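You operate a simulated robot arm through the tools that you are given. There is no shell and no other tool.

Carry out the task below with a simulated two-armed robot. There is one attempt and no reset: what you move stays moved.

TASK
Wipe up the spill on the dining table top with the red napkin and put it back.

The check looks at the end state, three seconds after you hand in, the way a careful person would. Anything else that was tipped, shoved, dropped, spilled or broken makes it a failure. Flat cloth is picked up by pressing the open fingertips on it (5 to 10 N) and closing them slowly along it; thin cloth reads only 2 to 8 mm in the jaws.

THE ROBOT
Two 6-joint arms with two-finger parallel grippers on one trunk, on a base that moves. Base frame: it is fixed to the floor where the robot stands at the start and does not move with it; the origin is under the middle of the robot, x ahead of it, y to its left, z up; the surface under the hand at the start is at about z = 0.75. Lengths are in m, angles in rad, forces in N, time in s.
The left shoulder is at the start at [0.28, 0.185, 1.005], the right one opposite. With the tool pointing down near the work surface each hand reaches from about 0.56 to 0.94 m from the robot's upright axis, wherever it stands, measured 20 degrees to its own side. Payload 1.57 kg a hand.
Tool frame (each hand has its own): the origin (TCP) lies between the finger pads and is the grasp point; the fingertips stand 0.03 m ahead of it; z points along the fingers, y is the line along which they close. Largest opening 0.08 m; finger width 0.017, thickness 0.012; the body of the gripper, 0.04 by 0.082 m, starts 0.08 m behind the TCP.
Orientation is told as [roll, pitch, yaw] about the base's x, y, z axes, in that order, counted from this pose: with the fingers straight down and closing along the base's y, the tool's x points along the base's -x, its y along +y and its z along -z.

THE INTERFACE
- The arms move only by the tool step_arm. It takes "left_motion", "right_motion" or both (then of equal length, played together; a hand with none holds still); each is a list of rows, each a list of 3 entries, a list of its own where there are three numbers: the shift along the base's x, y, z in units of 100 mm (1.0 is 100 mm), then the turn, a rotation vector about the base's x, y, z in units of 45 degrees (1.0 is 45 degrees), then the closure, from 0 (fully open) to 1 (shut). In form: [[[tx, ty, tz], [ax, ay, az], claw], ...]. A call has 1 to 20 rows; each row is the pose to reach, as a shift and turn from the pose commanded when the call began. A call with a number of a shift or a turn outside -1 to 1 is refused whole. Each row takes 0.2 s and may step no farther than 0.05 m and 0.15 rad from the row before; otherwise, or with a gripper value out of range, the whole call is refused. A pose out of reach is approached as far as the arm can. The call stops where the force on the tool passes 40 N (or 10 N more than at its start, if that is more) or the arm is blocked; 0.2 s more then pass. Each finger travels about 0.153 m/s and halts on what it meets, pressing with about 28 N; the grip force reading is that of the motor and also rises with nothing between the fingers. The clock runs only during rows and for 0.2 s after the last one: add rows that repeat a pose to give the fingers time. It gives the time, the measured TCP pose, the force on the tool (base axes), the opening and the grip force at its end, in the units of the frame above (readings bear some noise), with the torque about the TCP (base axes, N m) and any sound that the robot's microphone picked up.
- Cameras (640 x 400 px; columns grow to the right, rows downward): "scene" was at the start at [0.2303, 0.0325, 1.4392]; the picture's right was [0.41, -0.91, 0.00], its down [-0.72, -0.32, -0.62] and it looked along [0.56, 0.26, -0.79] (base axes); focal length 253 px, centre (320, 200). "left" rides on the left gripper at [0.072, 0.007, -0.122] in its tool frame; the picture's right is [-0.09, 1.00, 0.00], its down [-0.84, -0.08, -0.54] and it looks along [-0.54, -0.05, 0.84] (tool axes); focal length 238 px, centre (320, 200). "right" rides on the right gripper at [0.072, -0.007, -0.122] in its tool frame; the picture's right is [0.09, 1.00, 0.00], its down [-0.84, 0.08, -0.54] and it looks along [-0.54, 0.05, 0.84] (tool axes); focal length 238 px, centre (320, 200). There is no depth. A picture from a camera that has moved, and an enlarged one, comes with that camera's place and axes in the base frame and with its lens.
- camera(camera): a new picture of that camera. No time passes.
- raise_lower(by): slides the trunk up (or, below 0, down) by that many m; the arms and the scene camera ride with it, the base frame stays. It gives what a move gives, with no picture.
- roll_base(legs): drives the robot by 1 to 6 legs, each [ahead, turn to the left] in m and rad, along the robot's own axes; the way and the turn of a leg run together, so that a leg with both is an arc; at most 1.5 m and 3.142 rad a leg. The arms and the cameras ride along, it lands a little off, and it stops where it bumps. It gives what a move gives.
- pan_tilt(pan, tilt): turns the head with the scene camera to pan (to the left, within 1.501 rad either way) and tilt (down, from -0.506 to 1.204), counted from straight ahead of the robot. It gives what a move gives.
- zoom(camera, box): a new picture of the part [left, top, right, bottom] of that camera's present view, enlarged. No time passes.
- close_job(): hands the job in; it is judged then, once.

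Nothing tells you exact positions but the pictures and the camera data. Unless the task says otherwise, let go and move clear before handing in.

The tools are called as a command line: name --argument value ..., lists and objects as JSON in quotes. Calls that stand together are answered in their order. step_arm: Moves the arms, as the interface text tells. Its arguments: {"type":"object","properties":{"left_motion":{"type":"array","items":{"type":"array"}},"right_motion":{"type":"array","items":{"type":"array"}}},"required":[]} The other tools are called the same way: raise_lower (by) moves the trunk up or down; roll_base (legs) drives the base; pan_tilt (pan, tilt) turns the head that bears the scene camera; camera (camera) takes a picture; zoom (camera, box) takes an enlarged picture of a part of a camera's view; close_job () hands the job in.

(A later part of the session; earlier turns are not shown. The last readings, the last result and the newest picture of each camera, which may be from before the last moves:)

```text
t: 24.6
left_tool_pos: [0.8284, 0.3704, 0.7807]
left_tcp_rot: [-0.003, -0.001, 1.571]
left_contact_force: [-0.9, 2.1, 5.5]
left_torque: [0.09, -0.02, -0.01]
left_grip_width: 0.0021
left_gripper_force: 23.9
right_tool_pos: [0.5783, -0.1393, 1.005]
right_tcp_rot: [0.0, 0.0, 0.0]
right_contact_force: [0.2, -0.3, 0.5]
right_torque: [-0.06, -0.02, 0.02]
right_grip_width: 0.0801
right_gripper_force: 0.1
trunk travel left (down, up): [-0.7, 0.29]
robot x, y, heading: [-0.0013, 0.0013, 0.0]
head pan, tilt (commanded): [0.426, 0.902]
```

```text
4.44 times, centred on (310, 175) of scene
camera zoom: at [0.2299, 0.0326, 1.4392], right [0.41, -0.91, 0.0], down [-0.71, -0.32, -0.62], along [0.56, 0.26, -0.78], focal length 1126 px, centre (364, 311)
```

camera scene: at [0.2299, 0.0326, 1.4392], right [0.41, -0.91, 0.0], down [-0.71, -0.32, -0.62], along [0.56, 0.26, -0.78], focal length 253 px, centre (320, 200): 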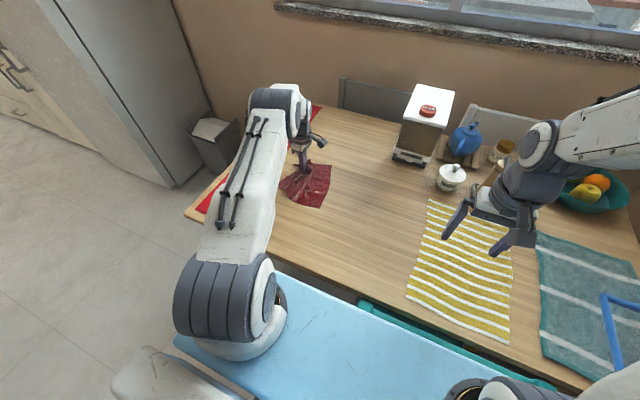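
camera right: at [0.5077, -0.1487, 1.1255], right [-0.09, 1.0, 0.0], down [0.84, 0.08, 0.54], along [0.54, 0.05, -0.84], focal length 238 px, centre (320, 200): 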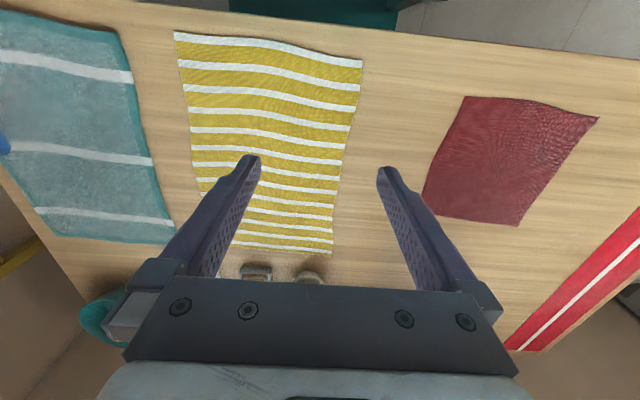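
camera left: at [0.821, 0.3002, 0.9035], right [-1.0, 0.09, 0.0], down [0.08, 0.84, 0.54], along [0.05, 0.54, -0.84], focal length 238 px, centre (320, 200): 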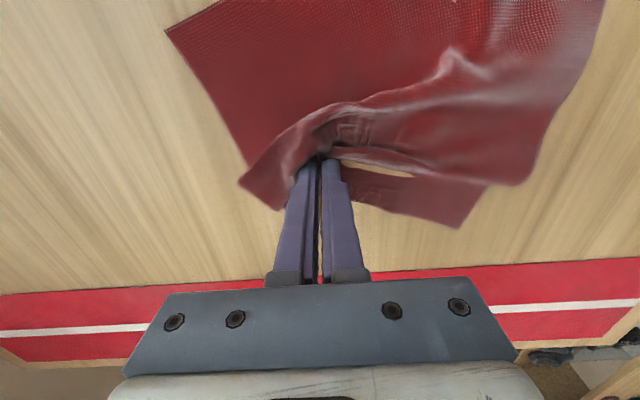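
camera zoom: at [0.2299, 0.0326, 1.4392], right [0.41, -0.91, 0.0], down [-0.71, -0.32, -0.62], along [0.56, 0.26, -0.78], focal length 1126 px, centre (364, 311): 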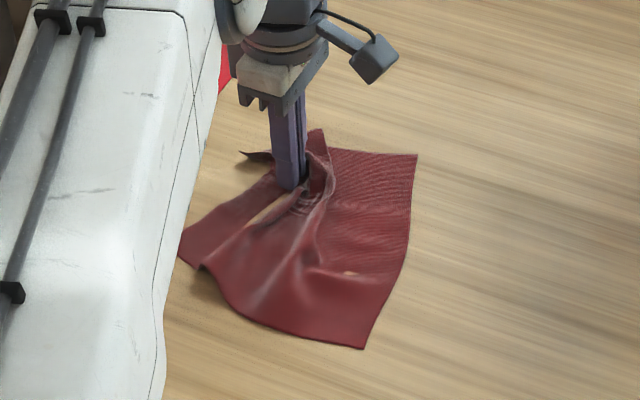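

What I can see looks clean. I'll make a second pass that ends in a long +y pull, to cover everything again and straighten the cloth.

step_arm --left_motion '[[[0.02, 0.15, 0.0], [0, 0, 0], 1.0], [[0.02, 0.3, 0.0], [0, 0, 0], 1.0], [[0.0, 0.45, 0.0], [0, 0, 0], 1.0], [[-0.1, 0.58, 0.0], [0, 0, 0], 1.0], [[-0.25, 0.68, 0.0], [0, 0, 0], 1.0], [[-0.4, 0.78, 0.0], [0, 0, 0], 1.0], [[-0.52, 0.7, 0.0], [0, 0, 0], 1.0], [[-0.54, 0.55, 0.0], [0, 0, 0], 1.0], [[-0.52, 0.4, 0.0], [0, 0, 0], 1.0], [[-0.48, 0.25, 0.0], [0, 0, 0], 1.0], [[-0.44, 0.1, 0.0], [0, 0, 0], 1.0], [[-0.35, -0.05, 0.0], [0, 0, 0], 1.0], [[-0.2, -0.1, 0.0], [0, 0, 0], 1.0], [[-0.1, 0.05, 0.0], [0, 0, 0], 1.0], [[-0.1, 0.2, 0.0], [0, 0, 0], 1.0], [[-0.12, 0.35, 0.0], [0, 0, 0], 1.0], [[-0.15, 0.5, 0.0], [0, 0, 0], 1.0], [[-0.18, 0.65, 0.0], [0, 0, 0], 1.0], [[-0.2, 0.78, 0.0], [0, 0, 0], 1.0], [[-0.2, 0.78, 0.0], [0, 0, 0], 1.0]]'

camera --camera "left"

camera --camera "scene"

```text
t: 28.8
left_tool_pos: [0.8072, 0.4481, 0.7808]
left_tcp_rot: [-0.002, -0.001, 1.571]
left_contact_force: [2.0, -4.7, 12.4]
left_torque: [-0.07, -0.03, 0.02]
left_grip_width: 0.0019
left_gripper_force: 23.2
right_tool_pos: [0.5775, -0.1413, 1.0036]
right_tcp_rot: [-0.001, 0.0, 0.002]
right_contact_force: [-0.1, -0.2, 0.1]
right_torque: [0.0, 0.0, 0.03]
right_grip_width: 0.0797
right_gripper_force: 0.1
trunk travel left (down, up): [-0.7, 0.29]
robot x, y, heading: [0.0018, -0.0004, 0.002]
head pan, tilt (commanded): [0.426, 0.902]
```

```text
taken
camera left: at [0.8012, 0.378, 0.9035], right [-1.0, 0.09, 0.0], down [0.08, 0.84, 0.54], along [0.05, 0.54, -0.84], focal length 238 px, centre (320, 200)
```

left: 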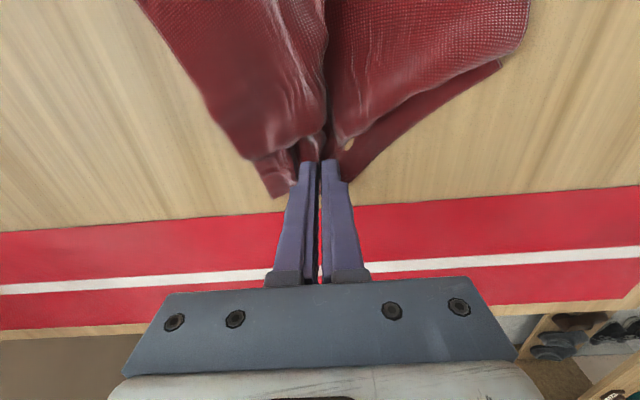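

```text
taken
camera scene: at [0.2298, 0.0319, 1.4394], right [0.41, -0.91, 0.0], down [-0.71, -0.32, -0.62], along [0.56, 0.26, -0.78], focal length 253 px, centre (320, 200)
```

scene: 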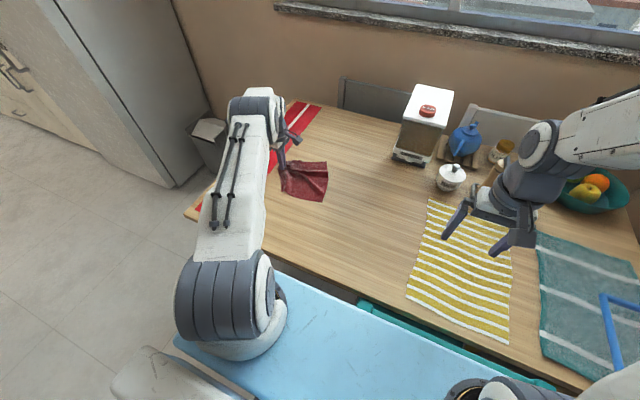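

The napkin has bunched up around the grip. I'll lift it straight up so the folds fall out, then check the spill area underneath.

step_arm --left_motion '[[[0.0, -0.03, 0.15], [0, 0, 0], 1.0], [[0.0, -0.06, 0.3], [0, 0, 0], 1.0], [[0.0, -0.1, 0.45], [0, 0, 0], 1.0], [[0.0, -0.15, 0.6], [0, 0, 0], 1.0], [[0.0, -0.2, 0.75], [0, 0, 0], 1.0], [[0.0, -0.25, 0.9], [0, 0, 0], 1.0], [[0.0, -0.3, 1.0], [0, 0, 0], 1.0]]'

step_arm --left_motion '[[[-0.05, -0.1, 0.2], [0, 0, 0], 1.0], [[-0.15, -0.2, 0.4], [0, 0, 0], 1.0], [[-0.25, -0.3, 0.6], [0, 0, 0], 1.0], [[-0.35, -0.4, 0.8], [0, 0, 0], 1.0], [[-0.45, -0.5, 1.0], [0, 0, 0], 1.0], [[-0.55, -0.7, 1.0], [0, 0, 0], 1.0], [[-0.65, -0.9, 1.0], [0, 0, 0], 1.0], [[-0.75, -1.0, 1.0], [0, 0, 0], 1.0], [[-0.75, -1.0, 1.0], [0, 0, 0], 1.0], [[-0.75, -1.0, 1.0], [0, 0, 0], 1.0]]'

camera --camera "left"

camera --camera "scene"

camera --camera "right"

```text
t: 30.4
left_tool_pos: [0.8059, 0.4184, 0.8806]
left_tcp_rot: [-0.001, 0.0, 1.572]
left_contact_force: [-0.1, -0.8, 0.0]
left_torque: [-0.02, 0.0, 0.02]
left_grip_width: 0.0018
left_gripper_force: 23.8
right_tool_pos: [0.5779, -0.1408, 1.0044]
right_tcp_rot: [0.001, 0.0, 0.0]
right_contact_force: [0.2, 0.6, 0.0]
right_torque: [0.04, 0.03, -0.01]
right_grip_width: 0.08
right_gripper_force: 0.1
trunk travel left (down, up): [-0.7, 0.29]
robot x, y, heading: [-0.0038, -0.0024, -0.0]
head pan, tilt (commanded): [0.426, 0.902]
```

```text
t: 32.6
left_tool_pos: [0.7326, 0.3174, 0.9796]
left_tcp_rot: [-0.001, -0.001, 1.572]
left_contact_force: [0.1, 0.9, 0.0]
left_torque: [0.0, 0.02, -0.01]
left_grip_width: 0.0019
left_gripper_force: 23.9
right_tool_pos: [0.5793, -0.1408, 1.0048]
right_tcp_rot: [-0.001, 0.001, 0.001]
right_contact_force: [-0.6, 0.0, -0.3]
right_torque: [0.03, -0.03, 0.0]
right_grip_width: 0.08
right_gripper_force: 0.0
trunk travel left (down, up): [-0.7, 0.29]
robot x, y, heading: [0.0028, 0.0016, 0.003]
head pan, tilt (commanded): [0.426, 0.902]
```

```text
taken
camera left: at [0.7259, 0.2477, 1.1028], right [-1.0, 0.09, 0.0], down [0.08, 0.84, 0.54], along [0.05, 0.54, -0.84], focal length 238 px, centre (320, 200)
```

left: 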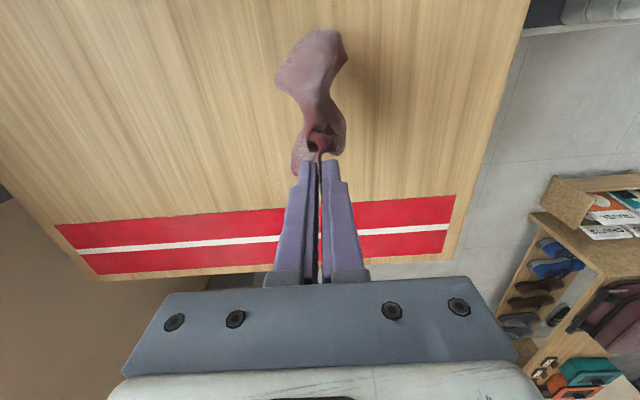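

```text
taken
camera scene: at [0.2303, 0.0324, 1.4392], right [0.41, -0.91, 0.0], down [-0.72, -0.32, -0.62], along [0.56, 0.26, -0.79], focal length 253 px, centre (320, 200)
```

scene: 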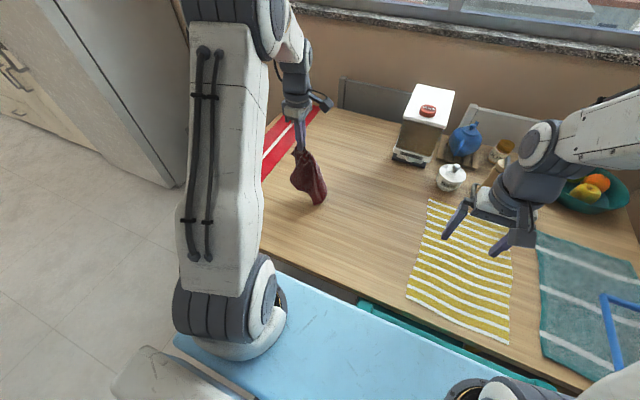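

```text
taken
camera right: at [0.5079, -0.1487, 1.1255], right [-0.09, 1.0, 0.0], down [0.84, 0.08, 0.54], along [0.54, 0.05, -0.84], focal length 238 px, centre (320, 200)
```

right: 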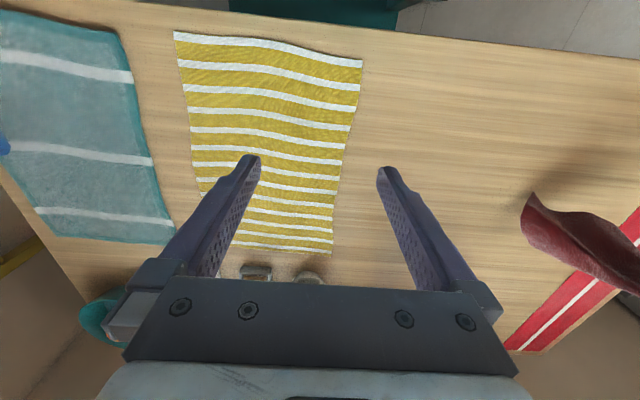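

The napkin hangs as a bundle. I'll check the spill location in both views.

zoom --camera "left" --box '[200, 110, 320, 220]'

zoom --camera "scene" --box '[260, 140, 340, 190]'

zoom --camera "scene" --box '[260, 100, 380, 220]'

```text
3.64 times, centred on (260, 165) of left
camera zoom: at [0.7259, 0.2477, 1.1028], right [-1.0, 0.09, 0.0], down [0.08, 0.84, 0.54], along [0.05, 0.54, -0.84], focal length 867 px, centre (538, 327)
```

zoom: 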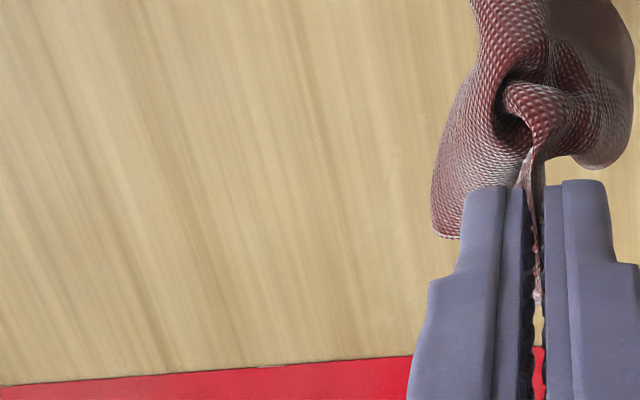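

```text
8.00 times, centred on (300, 165) of scene
camera zoom: at [0.2303, 0.0324, 1.4392], right [0.41, -0.91, 0.0], down [-0.72, -0.32, -0.62], along [0.56, 0.26, -0.79], focal length 2026 px, centre (480, 480)
```

zoom: 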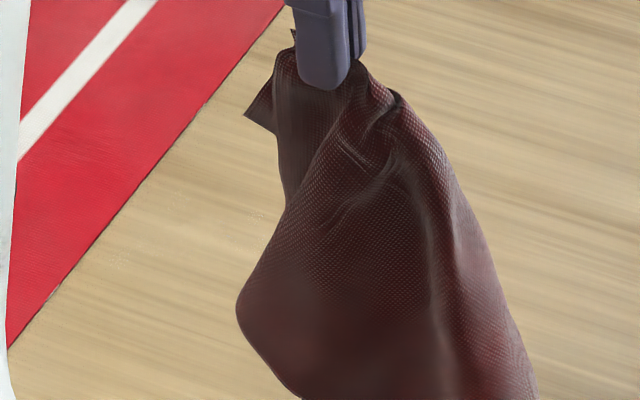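

```text
3.33 times, centred on (320, 160) of scene
camera zoom: at [0.2303, 0.0324, 1.4392], right [0.41, -0.91, 0.0], down [-0.72, -0.32, -0.62], along [0.56, 0.26, -0.79], focal length 844 px, centre (320, 333)
```

zoom: 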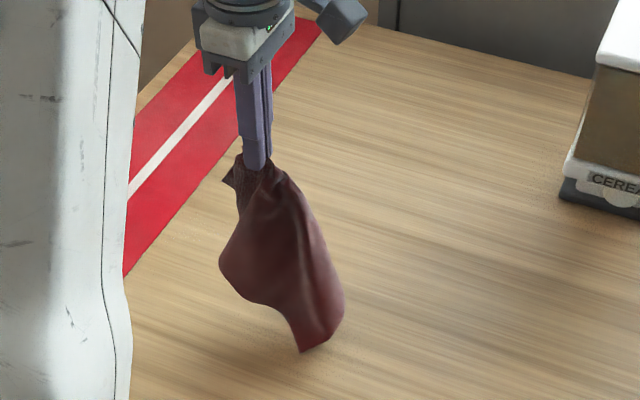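

I can see a possible leftover speck near (0.833, 0.371). I'll shift the hand sideways to give the scene camera a clear view of the spill area.

step_arm --left_motion '[[[0.0, -0.2, 0.1], [0, 0, 0], 1.0], [[0.0, -0.45, 0.2], [0, 0, 0], 1.0], [[0.0, -0.7, 0.3], [0, 0, 0], 1.0], [[0.0, -0.9, 0.4], [0, 0, 0], 1.0], [[0.0, -0.9, 0.4], [0, 0, 0], 1.0]]'

camera --camera "scene"

zoom --camera "scene" --box '[260, 140, 340, 190]'

zoom --camera "left" --box '[200, 100, 320, 220]'

```text
t: 33.8
left_tool_pos: [0.7333, 0.2288, 1.0219]
left_tcp_rot: [0.0, 0.001, 1.57]
left_contact_force: [-0.3, 0.6, -0.5]
left_torque: [-0.02, -0.03, -0.03]
left_grip_width: 0.0018
left_gripper_force: 24.0
right_tool_pos: [0.5782, -0.1413, 1.0041]
right_tcp_rot: [0.001, 0.0, -0.001]
right_contact_force: [-0.5, 0.6, -0.9]
right_torque: [0.01, 0.02, 0.01]
right_grip_width: 0.0802
right_gripper_force: 0.0
trunk travel left (down, up): [-0.7, 0.29]
robot x, y, heading: [-0.0021, -0.0016, 0.002]
head pan, tilt (commanded): [0.426, 0.902]
```

```text
taken
camera scene: at [0.2303, 0.0323, 1.4392], right [0.41, -0.91, 0.0], down [-0.72, -0.32, -0.62], along [0.56, 0.26, -0.79], focal length 253 px, centre (320, 200)
```

scene: 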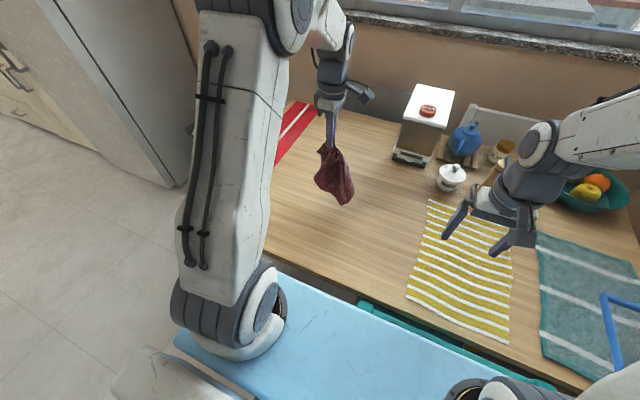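

```text
8.00 times, centred on (300, 165) of scene
camera zoom: at [0.2303, 0.0323, 1.4392], right [0.41, -0.91, 0.0], down [-0.72, -0.32, -0.62], along [0.56, 0.26, -0.79], focal length 2026 px, centre (480, 480)
```

zoom: 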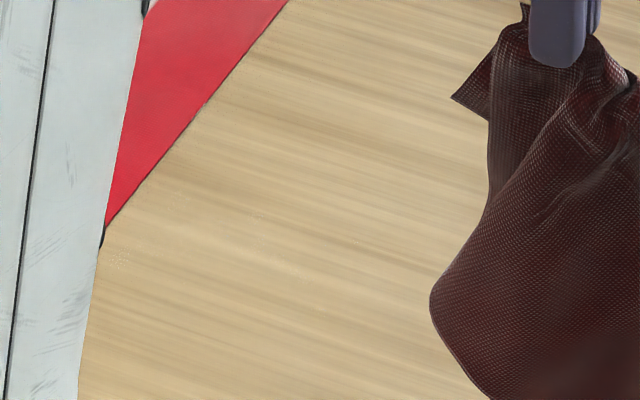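

```text
3.33 times, centred on (260, 160) of left
camera zoom: at [0.7265, 0.1576, 1.144], right [-1.0, 0.09, 0.0], down [0.08, 0.84, 0.54], along [0.05, 0.54, -0.84], focal length 794 px, centre (520, 333)
```

zoom: 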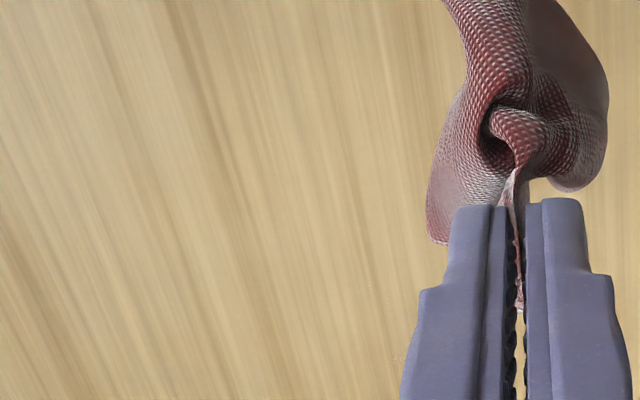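

zoom --camera "scene" --box '[272, 160, 308, 184]'

zoom --camera "scene" --box '[270, 110, 340, 210]'

```text
16.00 times, centred on (290, 172) of scene
camera zoom: at [0.2303, 0.0323, 1.4392], right [0.41, -0.91, 0.0], down [-0.72, -0.32, -0.62], along [0.56, 0.26, -0.79], focal length 4052 px, centre (800, 648)
```

zoom: 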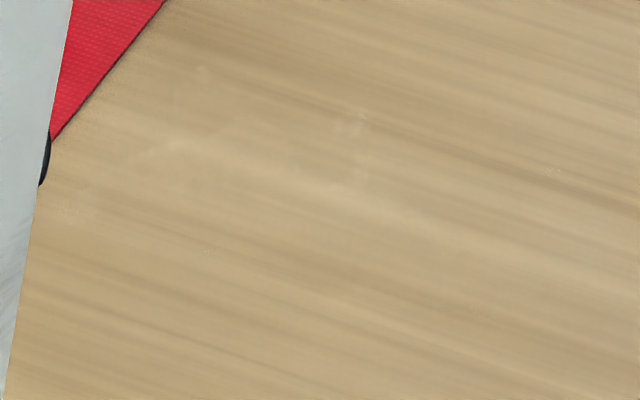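

```text
4.00 times, centred on (305, 160) of scene
camera zoom: at [0.2303, 0.0323, 1.4392], right [0.41, -0.91, 0.0], down [-0.72, -0.32, -0.62], along [0.56, 0.26, -0.79], focal length 1013 px, centre (380, 360)
```

zoom: 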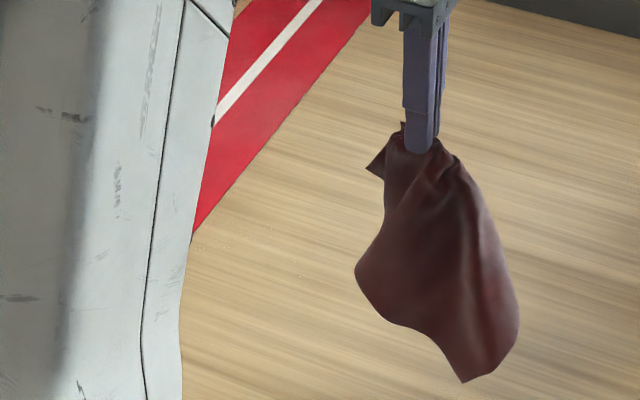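

Most of the patch is gone, but faint residue remains around (0.818, 0.422), (0.83, 0.371) and maybe (0.80, 0.457) and (0.77, 0.434). I'll bring the napkin back down with its slack trailing toward −y and wipe again in closely spaced lanes.

step_arm --left_motion '[[[0.2, 0.0, -0.2], [0, 0, 0], 1.0], [[0.4, 0.0, -0.45], [0, 0, 0], 1.0], [[0.42, 0.0, -0.7], [0, 0, 0], 1.0], [[0.42, 0.1, -0.9], [0, 0, 0], 1.0], [[0.42, 0.2, -1.0], [0, 0, 0], 1.0]]'

step_arm --left_motion '[[[0.0, 0.15, -0.1], [0, 0, 0], 1.0], [[0.0, 0.35, -0.25], [0, 0, 0], 1.0], [[0.0, 0.55, -0.4], [0, 0, 0], 1.0], [[0.0, 0.75, -0.55], [0, 0, 0], 1.0], [[0.0, 0.95, -0.7], [0, 0, 0], 1.0], [[0.0, 0.95, -0.85], [0, 0, 0], 1.0], [[0.0, 0.95, -1.0], [0, 0, 0], 1.0]]'

camera --camera "left"

camera --camera "scene"

```text
t: 35.0
left_tool_pos: [0.7756, 0.2487, 0.9209]
left_tcp_rot: [0.0, 0.002, 1.569]
left_contact_force: [0.4, -0.4, 0.0]
left_torque: [0.0, 0.01, -0.01]
left_grip_width: 0.0018
left_gripper_force: 23.3
right_tool_pos: [0.5785, -0.1401, 1.0033]
right_tcp_rot: [0.001, -0.001, -0.001]
right_contact_force: [0.5, -0.1, -0.2]
right_torque: [-0.03, 0.0, 0.02]
right_grip_width: 0.0801
right_gripper_force: 0.0
trunk travel left (down, up): [-0.7, 0.29]
robot x, y, heading: [0.0001, -0.0, -0.0]
head pan, tilt (commanded): [0.426, 0.902]
```

```text
t: 36.6
left_tool_pos: [0.7756, 0.3424, 0.8203]
left_tcp_rot: [0.0, -0.001, 1.57]
left_contact_force: [0.7, 0.9, 0.6]
left_torque: [-0.01, 0.04, 0.0]
left_grip_width: 0.0019
left_gripper_force: 23.4
right_tool_pos: [0.5781, -0.1405, 1.0037]
right_tcp_rot: [0.0, 0.0, 0.001]
right_contact_force: [0.5, 0.6, -0.1]
right_torque: [-0.03, 0.02, 0.0]
right_grip_width: 0.08
right_gripper_force: 0.0
trunk travel left (down, up): [-0.7, 0.29]
robot x, y, heading: [0.0044, -0.0031, -0.002]
head pan, tilt (commanded): [0.426, 0.902]
```

```text
taken
camera left: at [0.7685, 0.2721, 0.9428], right [-1.0, 0.09, 0.0], down [0.08, 0.84, 0.54], along [0.05, 0.54, -0.84], focal length 238 px, centre (320, 200)
```

left: 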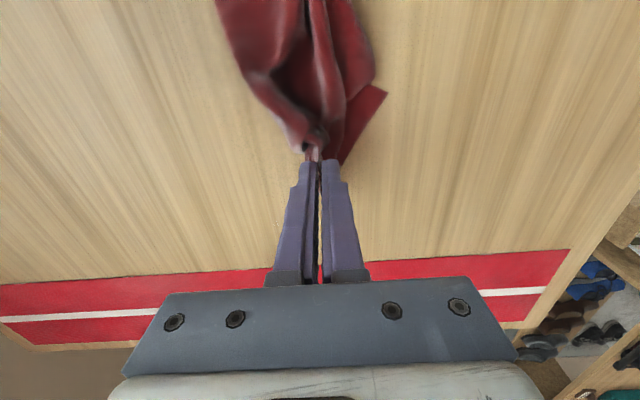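

```text
taken
camera scene: at [0.2302, 0.0324, 1.4392], right [0.41, -0.91, 0.0], down [-0.71, -0.32, -0.62], along [0.56, 0.26, -0.79], focal length 253 px, centre (320, 200)
```

scene: 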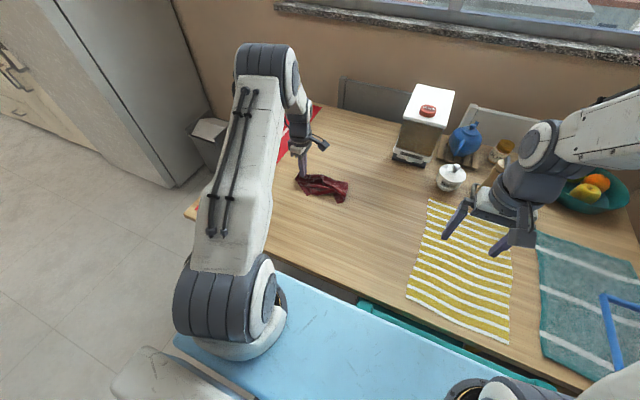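

The napkin now trails behind the fingers in a narrow strip. I'll lower it to the table at the near corner of the spill.

step_arm --left_motion '[[[-0.05, 0.1, -0.2], [0, 0, 0], 1.0], [[-0.08, 0.15, -0.33], [0, 0, 0], 1.0], [[-0.08, 0.15, -0.37], [0, 0, 0], 1.0], [[-0.08, 0.15, -0.39], [0, 0, 0], 1.0], [[-0.08, 0.15, -0.39], [0, 0, 0], 1.0]]'

```text
t: 37.8
left_tool_pos: [0.7681, 0.3594, 0.782]
left_tcp_rot: [-0.001, 0.0, 1.57]
left_contact_force: [0.5, -1.0, 11.6]
left_torque: [-0.08, -0.01, 0.0]
left_grip_width: 0.0019
left_gripper_force: 24.2
right_tool_pos: [0.578, -0.1408, 1.0048]
right_tcp_rot: [0.0, 0.0, 0.001]
right_contact_force: [-0.9, -0.3, -0.6]
right_torque: [0.01, -0.02, 0.03]
right_grip_width: 0.0801
right_gripper_force: 0.0
trunk travel left (down, up): [-0.7, 0.29]
robot x, y, heading: [-0.0036, -0.0014, 0.003]
head pan, tilt (commanded): [0.426, 0.902]
```

Pressing at about 12 N. I'll wipe lanes at x≈0.768 and 0.782, lifting on each return.

step_arm --left_motion '[[[0, 0.2, 0], [0, 0, 0], 1.0], [[0, 0.4, 0], [0, 0, 0], 1.0], [[0, 0.6, 0], [0, 0, 0], 1.0], [[0, 0.8, 0], [0, 0, 0], 1.0], [[0, 1.0, 0], [0, 0, 0], 1.0], [[0.07, 0.9, 0.2], [0, 0, 0], 1.0], [[0.14, 0.5, 0.25], [0, 0, 0], 1.0], [[0.14, 0.1, 0.2], [0, 0, 0], 1.0], [[0.14, 0, 0], [0, 0, 0], 1.0], [[0.14, 0.2, 0], [0, 0, 0], 1.0], [[0.14, 0.4, 0], [0, 0, 0], 1.0], [[0.14, 0.6, 0], [0, 0, 0], 1.0], [[0.14, 0.8, 0], [0, 0, 0], 1.0], [[0.14, 1.0, 0], [0, 0, 0], 1.0]]'

camera --camera "left"

```text
t: 40.8
left_tool_pos: [0.7807, 0.457, 0.7832]
left_tcp_rot: [-0.004, -0.001, 1.57]
left_contact_force: [0.7, -6.2, 25.3]
left_torque: [-0.07, -0.09, 0.0]
left_grip_width: 0.0021
left_gripper_force: 23.9
right_tool_pos: [0.5773, -0.1408, 1.0046]
right_tcp_rot: [0.0, 0.001, -0.001]
right_contact_force: [-0.4, 0.4, -0.3]
right_torque: [-0.01, 0.03, -0.01]
right_grip_width: 0.0801
right_gripper_force: 0.0
trunk travel left (down, up): [-0.7, 0.29]
robot x, y, heading: [0.0009, 0.0012, -0.003]
head pan, tilt (commanded): [0.426, 0.902]
```

```text
taken
camera left: at [0.7736, 0.387, 0.9054], right [-1.0, 0.09, 0.0], down [0.08, 0.84, 0.54], along [0.05, 0.54, -0.84], focal length 238 px, centre (320, 200)
```

left: 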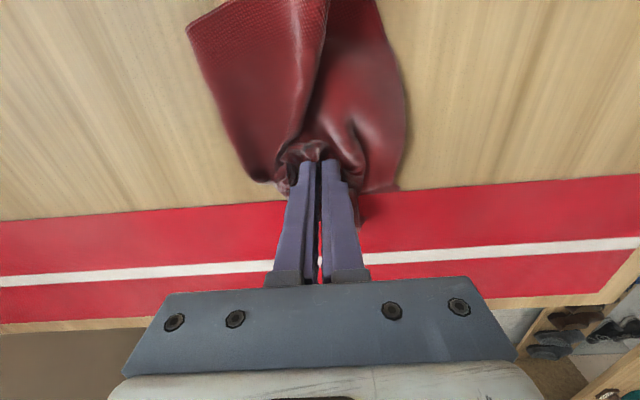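

step_arm --left_motion '[[[0.07, -0.1, 0.2], [0, 0, 0], 1.0], [[0.14, -0.5, 0.25], [0, 0, 0], 1.0], [[0.14, -0.9, 0.2], [0, 0, 0], 1.0], [[0.14, -1.0, 0.02], [0, 0, 0], 1.0], [[0.14, -0.8, 0.0], [0, 0, 0], 1.0], [[0.14, -0.6, 0.0], [0, 0, 0], 1.0], [[0.14, -0.4, 0.0], [0, 0, 0], 1.0], [[0.14, -0.2, 0.0], [0, 0, 0], 1.0], [[0.14, -0.07, 0.0], [0, 0, 0], 1.0], [[0.2, -0.15, 0.2], [0, 0, 0], 1.0], [[0.28, -0.5, 0.25], [0, 0, 0], 1.0], [[0.28, -0.9, 0.2], [0, 0, 0], 1.0], [[0.28, -1.0, 0.02], [0, 0, 0], 1.0], [[0.28, -0.8, 0.0], [0, 0, 0], 1.0], [[0.28, -0.6, 0.0], [0, 0, 0], 1.0], [[0.28, -0.4, 0.0], [0, 0, 0], 1.0], [[0.28, -0.2, 0.0], [0, 0, 0], 1.0], [[0.28, -0.07, 0.0], [0, 0, 0], 1.0]]'

camera --camera "left"

camera --camera "scene"

```text
t: 44.6
left_tool_pos: [0.8071, 0.4517, 0.7838]
left_tcp_rot: [-0.002, -0.001, 1.574]
left_contact_force: [0.5, -3.3, 14.8]
left_torque: [-0.07, -0.07, -0.05]
left_grip_width: 0.0018
left_gripper_force: 23.9
right_tool_pos: [0.5775, -0.1417, 1.0035]
right_tcp_rot: [0.0, 0.002, 0.001]
right_contact_force: [-1.1, -0.7, -0.4]
right_torque: [0.0, -0.01, -0.02]
right_grip_width: 0.08
right_gripper_force: 0.0
trunk travel left (down, up): [-0.7, 0.29]
robot x, y, heading: [-0.0017, -0.0039, 0.004]
head pan, tilt (commanded): [0.426, 0.902]
```

```text
taken
camera left: at [0.8017, 0.3804, 0.9059], right [-1.0, 0.09, 0.0], down [0.08, 0.84, 0.54], along [0.05, 0.54, -0.84], focal length 238 px, centre (320, 200)
```

left: 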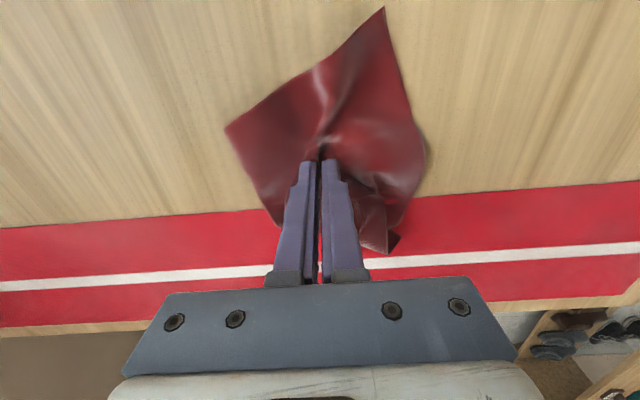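

```text
taken
camera scene: at [0.2297, 0.0317, 1.4394], right [0.41, -0.91, 0.0], down [-0.71, -0.32, -0.62], along [0.56, 0.26, -0.78], focal length 253 px, centre (320, 200)
```

scene: 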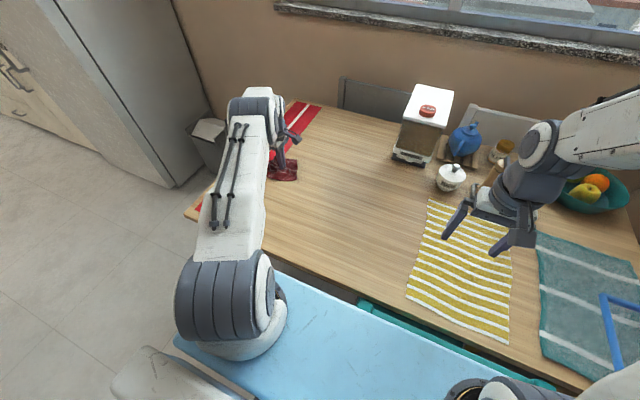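

The napkin bunched up under the hand, and a small part lies on the runner. I'll lift it higher and further back so it trails properly, then do the last lanes at x≈0.824 and 0.838.

step_arm --left_motion '[[[0, -0.1, 0.25], [0, 0, 0], 1.0], [[0, -0.25, 0.5], [0, 0, 0], 1.0], [[0, -0.45, 0.75], [0, 0, 0], 1.0], [[0.05, -0.7, 1.0], [0, 0, 0], 1.0], [[0.1, -1.0, 1.0], [0, 0, 0], 1.0]]'

step_arm --left_motion '[[[0.1, -0.4, 0.5], [0, 0, 0], 1.0], [[0.1, -0.7, 0.7], [0, 0, 0], 1.0], [[0.1, -1.0, 0.7], [0, 0, 0], 1.0], [[0.1, -1.0, 0.7], [0, 0, 0], 1.0]]'

camera --camera "left"

camera --camera "scene"

zoom --camera "scene" --box '[272, 155, 308, 179]'

```text
t: 45.8
left_tool_pos: [0.819, 0.3501, 0.8806]
left_tcp_rot: [0.001, 0.0, 1.571]
left_contact_force: [1.1, -0.2, 0.0]
left_torque: [0.0, -0.01, 0.04]
left_grip_width: 0.0017
left_gripper_force: 23.6
right_tool_pos: [0.5781, -0.1401, 1.0036]
right_tcp_rot: [-0.001, -0.001, 0.001]
right_contact_force: [-0.7, 0.2, -0.2]
right_torque: [0.01, 0.04, 0.03]
right_grip_width: 0.0803
right_gripper_force: 0.1
trunk travel left (down, up): [-0.7, 0.29]
robot x, y, heading: [0.0017, 0.0024, -0.002]
head pan, tilt (commanded): [0.426, 0.902]
```

```text
refused: row 1 steps farther than a row can; nothing moved
```

```text
taken
camera left: at [0.8116, 0.2803, 1.0045], right [-1.0, 0.09, 0.0], down [0.08, 0.84, 0.54], along [0.05, 0.54, -0.84], focal length 238 px, centre (320, 200)
```

left: 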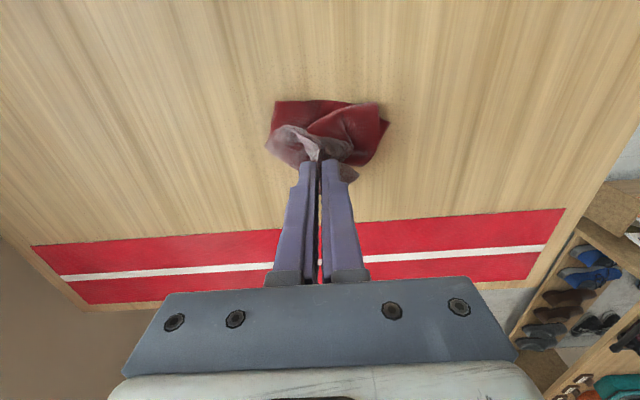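

```text
taken
camera scene: at [0.2302, 0.0325, 1.4392], right [0.41, -0.91, 0.0], down [-0.71, -0.32, -0.62], along [0.56, 0.26, -0.79], focal length 253 px, centre (320, 200)
```

scene: 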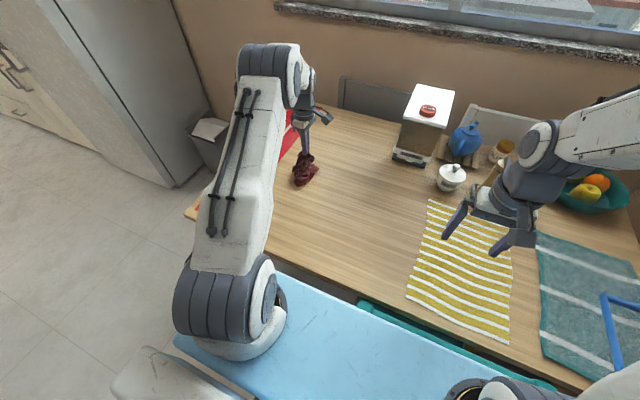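

```text
16.00 times, centred on (290, 167) of scene
camera zoom: at [0.2302, 0.0325, 1.4392], right [0.41, -0.91, 0.0], down [-0.71, -0.32, -0.62], along [0.56, 0.26, -0.79], focal length 4052 px, centre (800, 728)
```

zoom: 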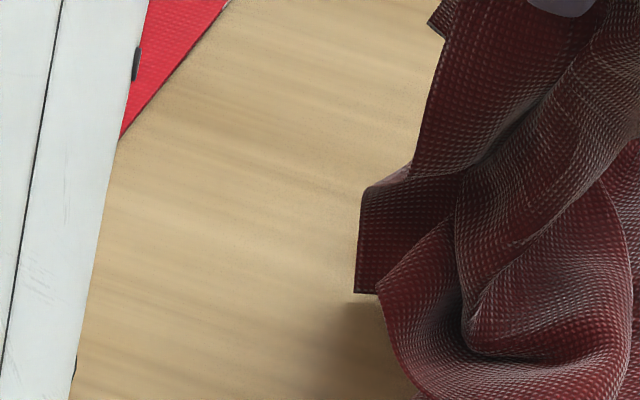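

The visible wood looks clean on the far side. I'll carry the napkin further back and lower it again to wipe the remaining lanes.

step_arm --left_motion '[[[0.03, -0.3, 0.25], [0, 0, 0], 1.0], [[0.05, -0.6, 0.4], [0, 0, 0], 1.0], [[0.05, -0.9, 0.4], [0, 0, 0], 1.0], [[0.05, -0.9, 0.2], [0, 0, 0], 1.0], [[0.05, -0.75, 0.0], [0, 0, 0], 1.0], [[0.05, -0.55, -0.2], [0, 0, 0], 1.0], [[0.05, -0.35, -0.4], [0, 0, 0], 1.0], [[0.05, -0.15, -0.6], [0, 0, 0], 1.0], [[0.05, 0.0, -0.8], [0, 0, 0], 1.0], [[0.05, 0.05, -0.93], [0, 0, 0], 1.0], [[0.05, 0.05, -0.96], [0, 0, 0], 1.0], [[0.05, 0.05, -0.96], [0, 0, 0], 1.0]]'

camera --camera "left"

```text
t: 48.4
left_tool_pos: [0.8237, 0.3578, 0.7839]
left_tcp_rot: [0.001, 0.0, 1.571]
left_contact_force: [-0.8, 0.3, 0.7]
left_torque: [-0.02, 0.0, -0.03]
left_grip_width: 0.0023
left_gripper_force: 23.1
right_tool_pos: [0.5785, -0.1409, 1.0041]
right_tcp_rot: [0.001, 0.0, -0.001]
right_contact_force: [0.0, 0.3, -0.3]
right_torque: [0.0, -0.02, 0.0]
right_grip_width: 0.0801
right_gripper_force: 0.1
trunk travel left (down, up): [-0.7, 0.29]
robot x, y, heading: [0.002, 0.0019, -0.001]
head pan, tilt (commanded): [0.426, 0.902]
```

```text
taken
camera left: at [0.8176, 0.2865, 0.9074], right [-1.0, 0.09, 0.0], down [0.08, 0.84, 0.54], along [0.05, 0.54, -0.84], focal length 238 px, centre (320, 200)
```

left: 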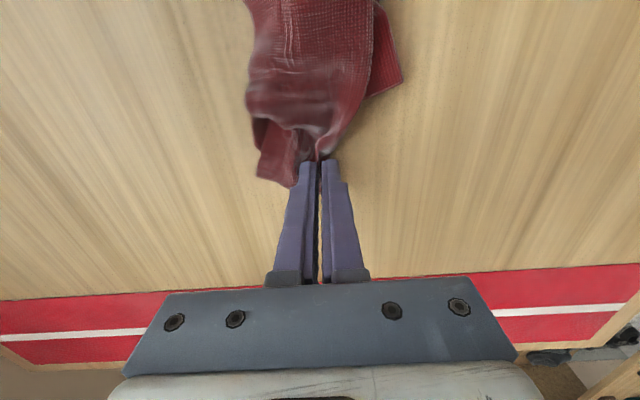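

step_arm --left_motion '[[[0, 0, -0.022], [0, 0, 0], 1.0], [[0, 0.18, -0.022], [0, 0, 0], 1.0], [[0, 0.36, -0.022], [0, 0, 0], 1.0], [[0, 0.54, -0.022], [0, 0, 0], 1.0], [[0, 0.72, -0.022], [0, 0, 0], 1.0], [[0, 0.9, -0.022], [0, 0, 0], 1.0], [[0.05, 0.72, 0.3], [0, 0, 0], 1.0], [[0.1, 0.4, 0.55], [0, 0, 0], 1.0], [[0.14, 0.0, 0.7], [0, 0, 0], 1.0], [[0.14, -0.4, 0.7], [0, 0, 0], 1.0], [[0.14, -0.6, 0.5], [0, 0, 0], 1.0], [[0.14, -0.4, 0.3], [0, 0, 0], 1.0], [[0.14, -0.2, 0.1], [0, 0, 0], 1.0], [[0.14, 0.0, -0.01], [0, 0, 0], 1.0], [[0.14, 0.1, -0.022], [0, 0, 0], 1.0], [[0.14, 0.3, -0.022], [0, 0, 0], 1.0], [[0.14, 0.5, -0.022], [0, 0, 0], 1.0], [[0.14, 0.7, -0.022], [0, 0, 0], 1.0], [[0.1, 0.85, -0.022], [0, 0, 0], 1.0]]'

camera --camera "left"

```text
t: 52.4
left_tool_pos: [0.8351, 0.4412, 0.7853]
left_tcp_rot: [-0.001, 0.0, 1.572]
left_contact_force: [1.2, -2.1, 7.1]
left_torque: [-0.06, -0.05, 0.0]
left_grip_width: 0.002
left_gripper_force: 23.7
right_tool_pos: [0.5776, -0.1408, 1.0041]
right_tcp_rot: [0.0, 0.001, 0.0]
right_contact_force: [-0.9, 0.1, 0.3]
right_torque: [-0.01, -0.02, 0.01]
right_grip_width: 0.0802
right_gripper_force: 0.1
trunk travel left (down, up): [-0.7, 0.29]
robot x, y, heading: [0.0046, 0.0023, 0.001]
head pan, tilt (commanded): [0.426, 0.902]
```

```text
taken
camera left: at [0.8274, 0.3699, 0.9074], right [-1.0, 0.09, 0.0], down [0.08, 0.84, 0.54], along [0.05, 0.54, -0.84], focal length 238 px, centre (320, 200)
```

left: 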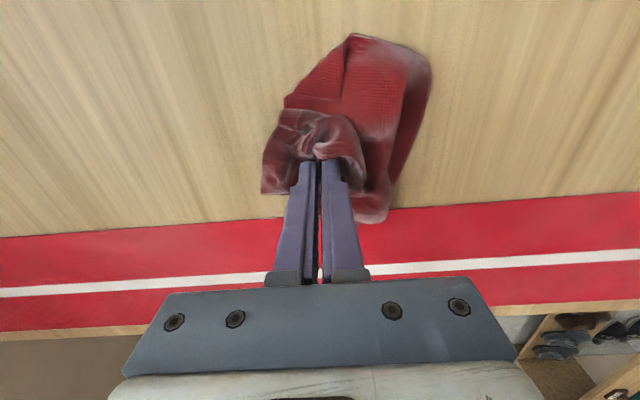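

The bunched cloth now makes a broad pad under the fingertips. I'll use it for one serpentine rub over the whole patch.

step_arm --left_motion '[[[-0.15, 0.0, -0.005], [0, 0, 0], 1.0], [[-0.3, 0.02, -0.005], [0, 0, 0], 1.0], [[-0.45, 0.02, -0.005], [0, 0, 0], 1.0], [[-0.6, 0.0, -0.005], [0, 0, 0], 1.0], [[-0.65, -0.15, -0.005], [0, 0, 0], 1.0], [[-0.5, -0.25, -0.005], [0, 0, 0], 1.0], [[-0.35, -0.25, -0.005], [0, 0, 0], 1.0], [[-0.2, -0.25, -0.005], [0, 0, 0], 1.0], [[-0.05, -0.25, -0.005], [0, 0, 0], 1.0], [[0.0, -0.4, -0.005], [0, 0, 0], 1.0], [[-0.15, -0.5, -0.005], [0, 0, 0], 1.0], [[-0.3, -0.5, -0.005], [0, 0, 0], 1.0], [[-0.45, -0.5, -0.005], [0, 0, 0], 1.0], [[-0.6, -0.5, -0.005], [0, 0, 0], 1.0], [[-0.55, -0.65, -0.005], [0, 0, 0], 1.0], [[-0.4, -0.7, -0.005], [0, 0, 0], 1.0], [[-0.25, -0.7, -0.005], [0, 0, 0], 1.0], [[-0.1, -0.7, -0.005], [0, 0, 0], 1.0], [[0.02, -0.72, -0.005], [0, 0, 0], 1.0]]'

step_arm --left_motion '[[[0, -0.05, 0.25], [0, 0, 0], 1.0], [[0, -0.1, 0.5], [0, 0, 0], 1.0], [[0, -0.2, 0.75], [0, 0, 0], 1.0], [[0, -0.3, 1.0], [0, 0, 0], 1.0]]'

step_arm --left_motion '[[[-0.1, -0.2, 0.25], [0, 0, 0], 1.0], [[-0.2, -0.4, 0.5], [0, 0, 0], 1.0], [[-0.4, -0.6, 0.8], [0, 0, 0], 1.0], [[-0.6, -0.8, 1.0], [0, 0, 0], 1.0], [[-0.8, -1.0, 1.0], [0, 0, 0], 1.0], [[-0.8, -1.0, 1.0], [0, 0, 0], 1.0]]'

camera --camera "scene"

zoom --camera "scene" --box '[272, 160, 308, 184]'

camera --camera "left"

```text
t: 56.4
left_tool_pos: [0.8346, 0.3686, 0.7845]
left_tcp_rot: [-0.001, -0.001, 1.569]
left_contact_force: [-4.1, 1.2, 13.0]
left_torque: [0.08, 0.06, 0.0]
left_grip_width: 0.0021
left_gripper_force: 24.0
right_tool_pos: [0.5775, -0.1409, 1.0046]
right_tcp_rot: [0.0, 0.0, 0.0]
right_contact_force: [0.2, -0.1, 0.1]
right_torque: [0.03, -0.03, 0.02]
right_grip_width: 0.0799
right_gripper_force: 0.0
trunk travel left (down, up): [-0.7, 0.29]
robot x, y, heading: [0.0007, 0.0007, -0.0]
head pan, tilt (commanded): [0.426, 0.902]
```

```text
t: 57.4
left_tool_pos: [0.8364, 0.3384, 0.8845]
left_tcp_rot: [0.001, 0.0, 1.57]
left_contact_force: [0.1, 0.7, -0.2]
left_torque: [0.05, 0.0, -0.03]
left_grip_width: 0.0019
left_gripper_force: 24.1
right_tool_pos: [0.5784, -0.1408, 1.0041]
right_tcp_rot: [0.001, -0.001, 0.0]
right_contact_force: [0.4, 0.2, 0.1]
right_torque: [0.0, -0.05, 0.02]
right_grip_width: 0.0799
right_gripper_force: 0.0
trunk travel left (down, up): [-0.7, 0.29]
robot x, y, heading: [0.0003, -0.0013, 0.004]
head pan, tilt (commanded): [0.426, 0.902]
```

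```text
t: 58.8
left_tool_pos: [0.7549, 0.2379, 0.9841]
left_tcp_rot: [-0.001, -0.001, 1.572]
left_contact_force: [-1.1, -0.4, -0.3]
left_torque: [0.02, 0.0, 0.0]
left_grip_width: 0.0021
left_gripper_force: 23.8
right_tool_pos: [0.5776, -0.1417, 1.0039]
right_tcp_rot: [0.0, -0.001, 0.0]
right_contact_force: [0.9, 0.0, 0.5]
right_torque: [0.01, 0.02, -0.02]
right_grip_width: 0.0796
right_gripper_force: 0.1
trunk travel left (down, up): [-0.7, 0.29]
robot x, y, heading: [-0.0031, -0.0019, 0.003]
head pan, tilt (commanded): [0.426, 0.902]
```

```text
taken
camera scene: at [0.2302, 0.0322, 1.4392], right [0.41, -0.91, 0.0], down [-0.71, -0.32, -0.62], along [0.56, 0.26, -0.79], focal length 253 px, centre (320, 200)
```

scene: 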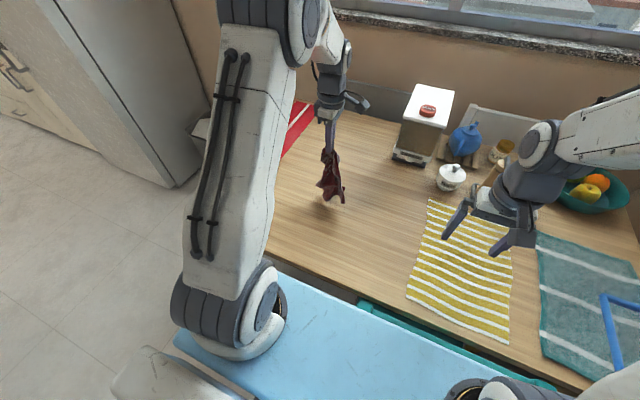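

```text
16.00 times, centred on (290, 172) of scene
camera zoom: at [0.2302, 0.0322, 1.4392], right [0.41, -0.91, 0.0], down [-0.71, -0.32, -0.62], along [0.56, 0.26, -0.79], focal length 4052 px, centre (800, 648)
```

zoom: 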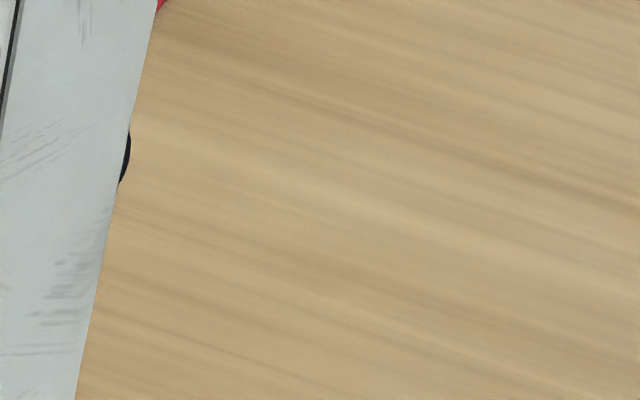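

```text
taken
camera left: at [0.7481, 0.1679, 1.1071], right [-1.0, 0.09, 0.0], down [0.08, 0.84, 0.54], along [0.05, 0.54, -0.84], focal length 238 px, centre (320, 200)
```

left: 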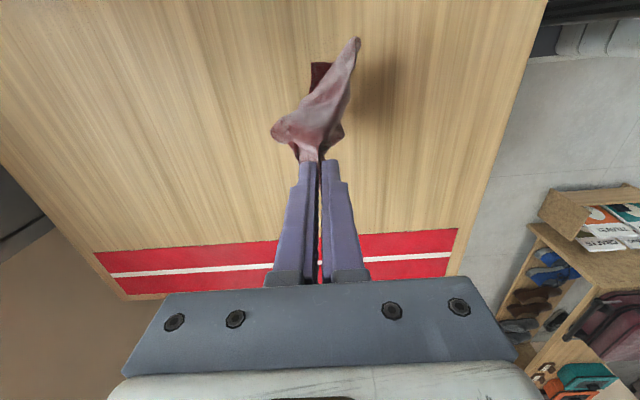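

The scene zoom now shows clean wood where the residue was. Next I'll put the napkin back: move the right hand out of the way, carry the cloth to the right/near side of its old spot, then lay it down while moving toward the original grip point.

step_arm --right_motion '[[[0, -0.3, 0.1], [0, 0, 0], 0], [[0, -0.6, 0.2], [0, 0, 0], 0], [[0, -0.9, 0.3], [0, 0, 0], 0]]' --left_motion '[[[-0.1, -0.1, 0.05], [0, 0, 0], 1.0], [[-0.3, -0.3, 0.1], [0, 0, 0], 1.0], [[-0.5, -0.5, 0.1], [0, 0, 0], 1.0]]'

step_arm --left_motion '[[[-0.2, -0.2, 0.0], [0, 0, 0], 1.0], [[-0.45, -0.5, 0.0], [0, 0, 0], 1.0], [[-0.75, -0.85, 0.0], [0, 0, 0], 1.0], [[-1.0, -1.0, 0.0], [0, 0, 0], 1.0], [[-1.0, -1.0, 0.0], [0, 0, 0], 1.0]]'

camera --camera "scene"

camera --camera "left"

camera --camera "right"

```text
t: 59.6
left_tool_pos: [0.7058, 0.1908, 0.9939]
left_tcp_rot: [0.002, 0.0, 1.571]
left_contact_force: [0.3, 0.0, -0.6]
left_torque: [-0.03, -0.01, 0.02]
left_grip_width: 0.0019
left_gripper_force: 24.1
right_tool_pos: [0.5775, -0.2314, 1.0352]
right_tcp_rot: [-0.001, -0.001, -0.001]
right_contact_force: [-0.5, 0.6, 0.3]
right_torque: [0.03, 0.03, -0.01]
right_grip_width: 0.0799
right_gripper_force: 0.0
trunk travel left (down, up): [-0.7, 0.29]
robot x, y, heading: [0.0021, -0.0021, -0.006]
head pan, tilt (commanded): [0.426, 0.902]
```

```text
t: 60.8
left_tool_pos: [0.6065, 0.0909, 0.9919]
left_tcp_rot: [0.002, 0.0, 1.572]
left_contact_force: [-1.2, 0.3, -0.8]
left_torque: [-0.01, -0.02, 0.0]
left_grip_width: 0.002
left_gripper_force: 23.4
right_tool_pos: [0.578, -0.2309, 1.0339]
right_tcp_rot: [0.0, 0.0, 0.0]
right_contact_force: [0.4, 0.3, -0.3]
right_torque: [-0.02, 0.0, 0.0]
right_grip_width: 0.0801
right_gripper_force: 0.0
trunk travel left (down, up): [-0.7, 0.29]
robot x, y, heading: [0.001, 0.0005, -0.005]
head pan, tilt (commanded): [0.426, 0.902]
```

```text
taken
camera scene: at [0.2302, 0.0322, 1.4393], right [0.41, -0.91, 0.0], down [-0.71, -0.32, -0.62], along [0.56, 0.26, -0.79], focal length 253 px, centre (320, 200)
```

scene: 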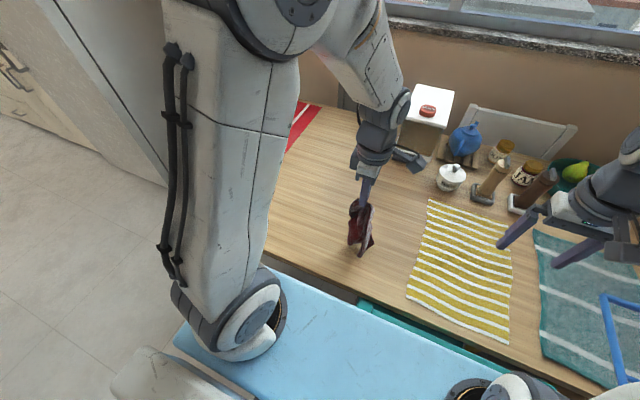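

```text
taken
camera left: at [0.5999, 0.0188, 1.1146], right [-1.0, 0.09, 0.0], down [0.08, 0.84, 0.54], along [0.05, 0.54, -0.84], focal length 238 px, centre (320, 200)
```

left: 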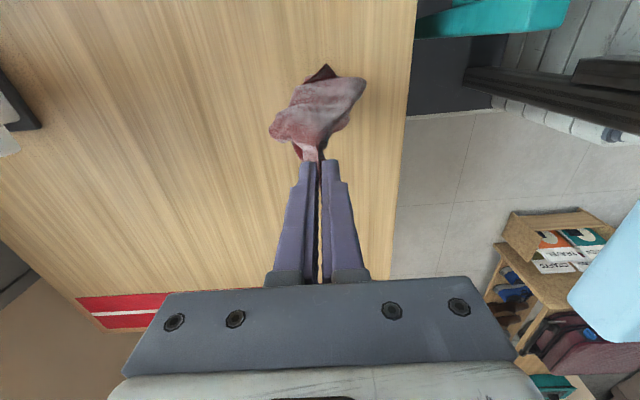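

```text
taken
camera right: at [0.5074, -0.2389, 1.1566], right [-0.09, 1.0, 0.0], down [0.84, 0.08, 0.54], along [0.54, 0.05, -0.84], focal length 238 px, centre (320, 200)
```

right: 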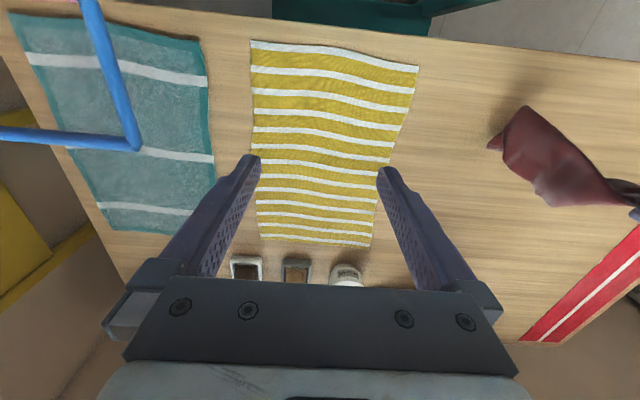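

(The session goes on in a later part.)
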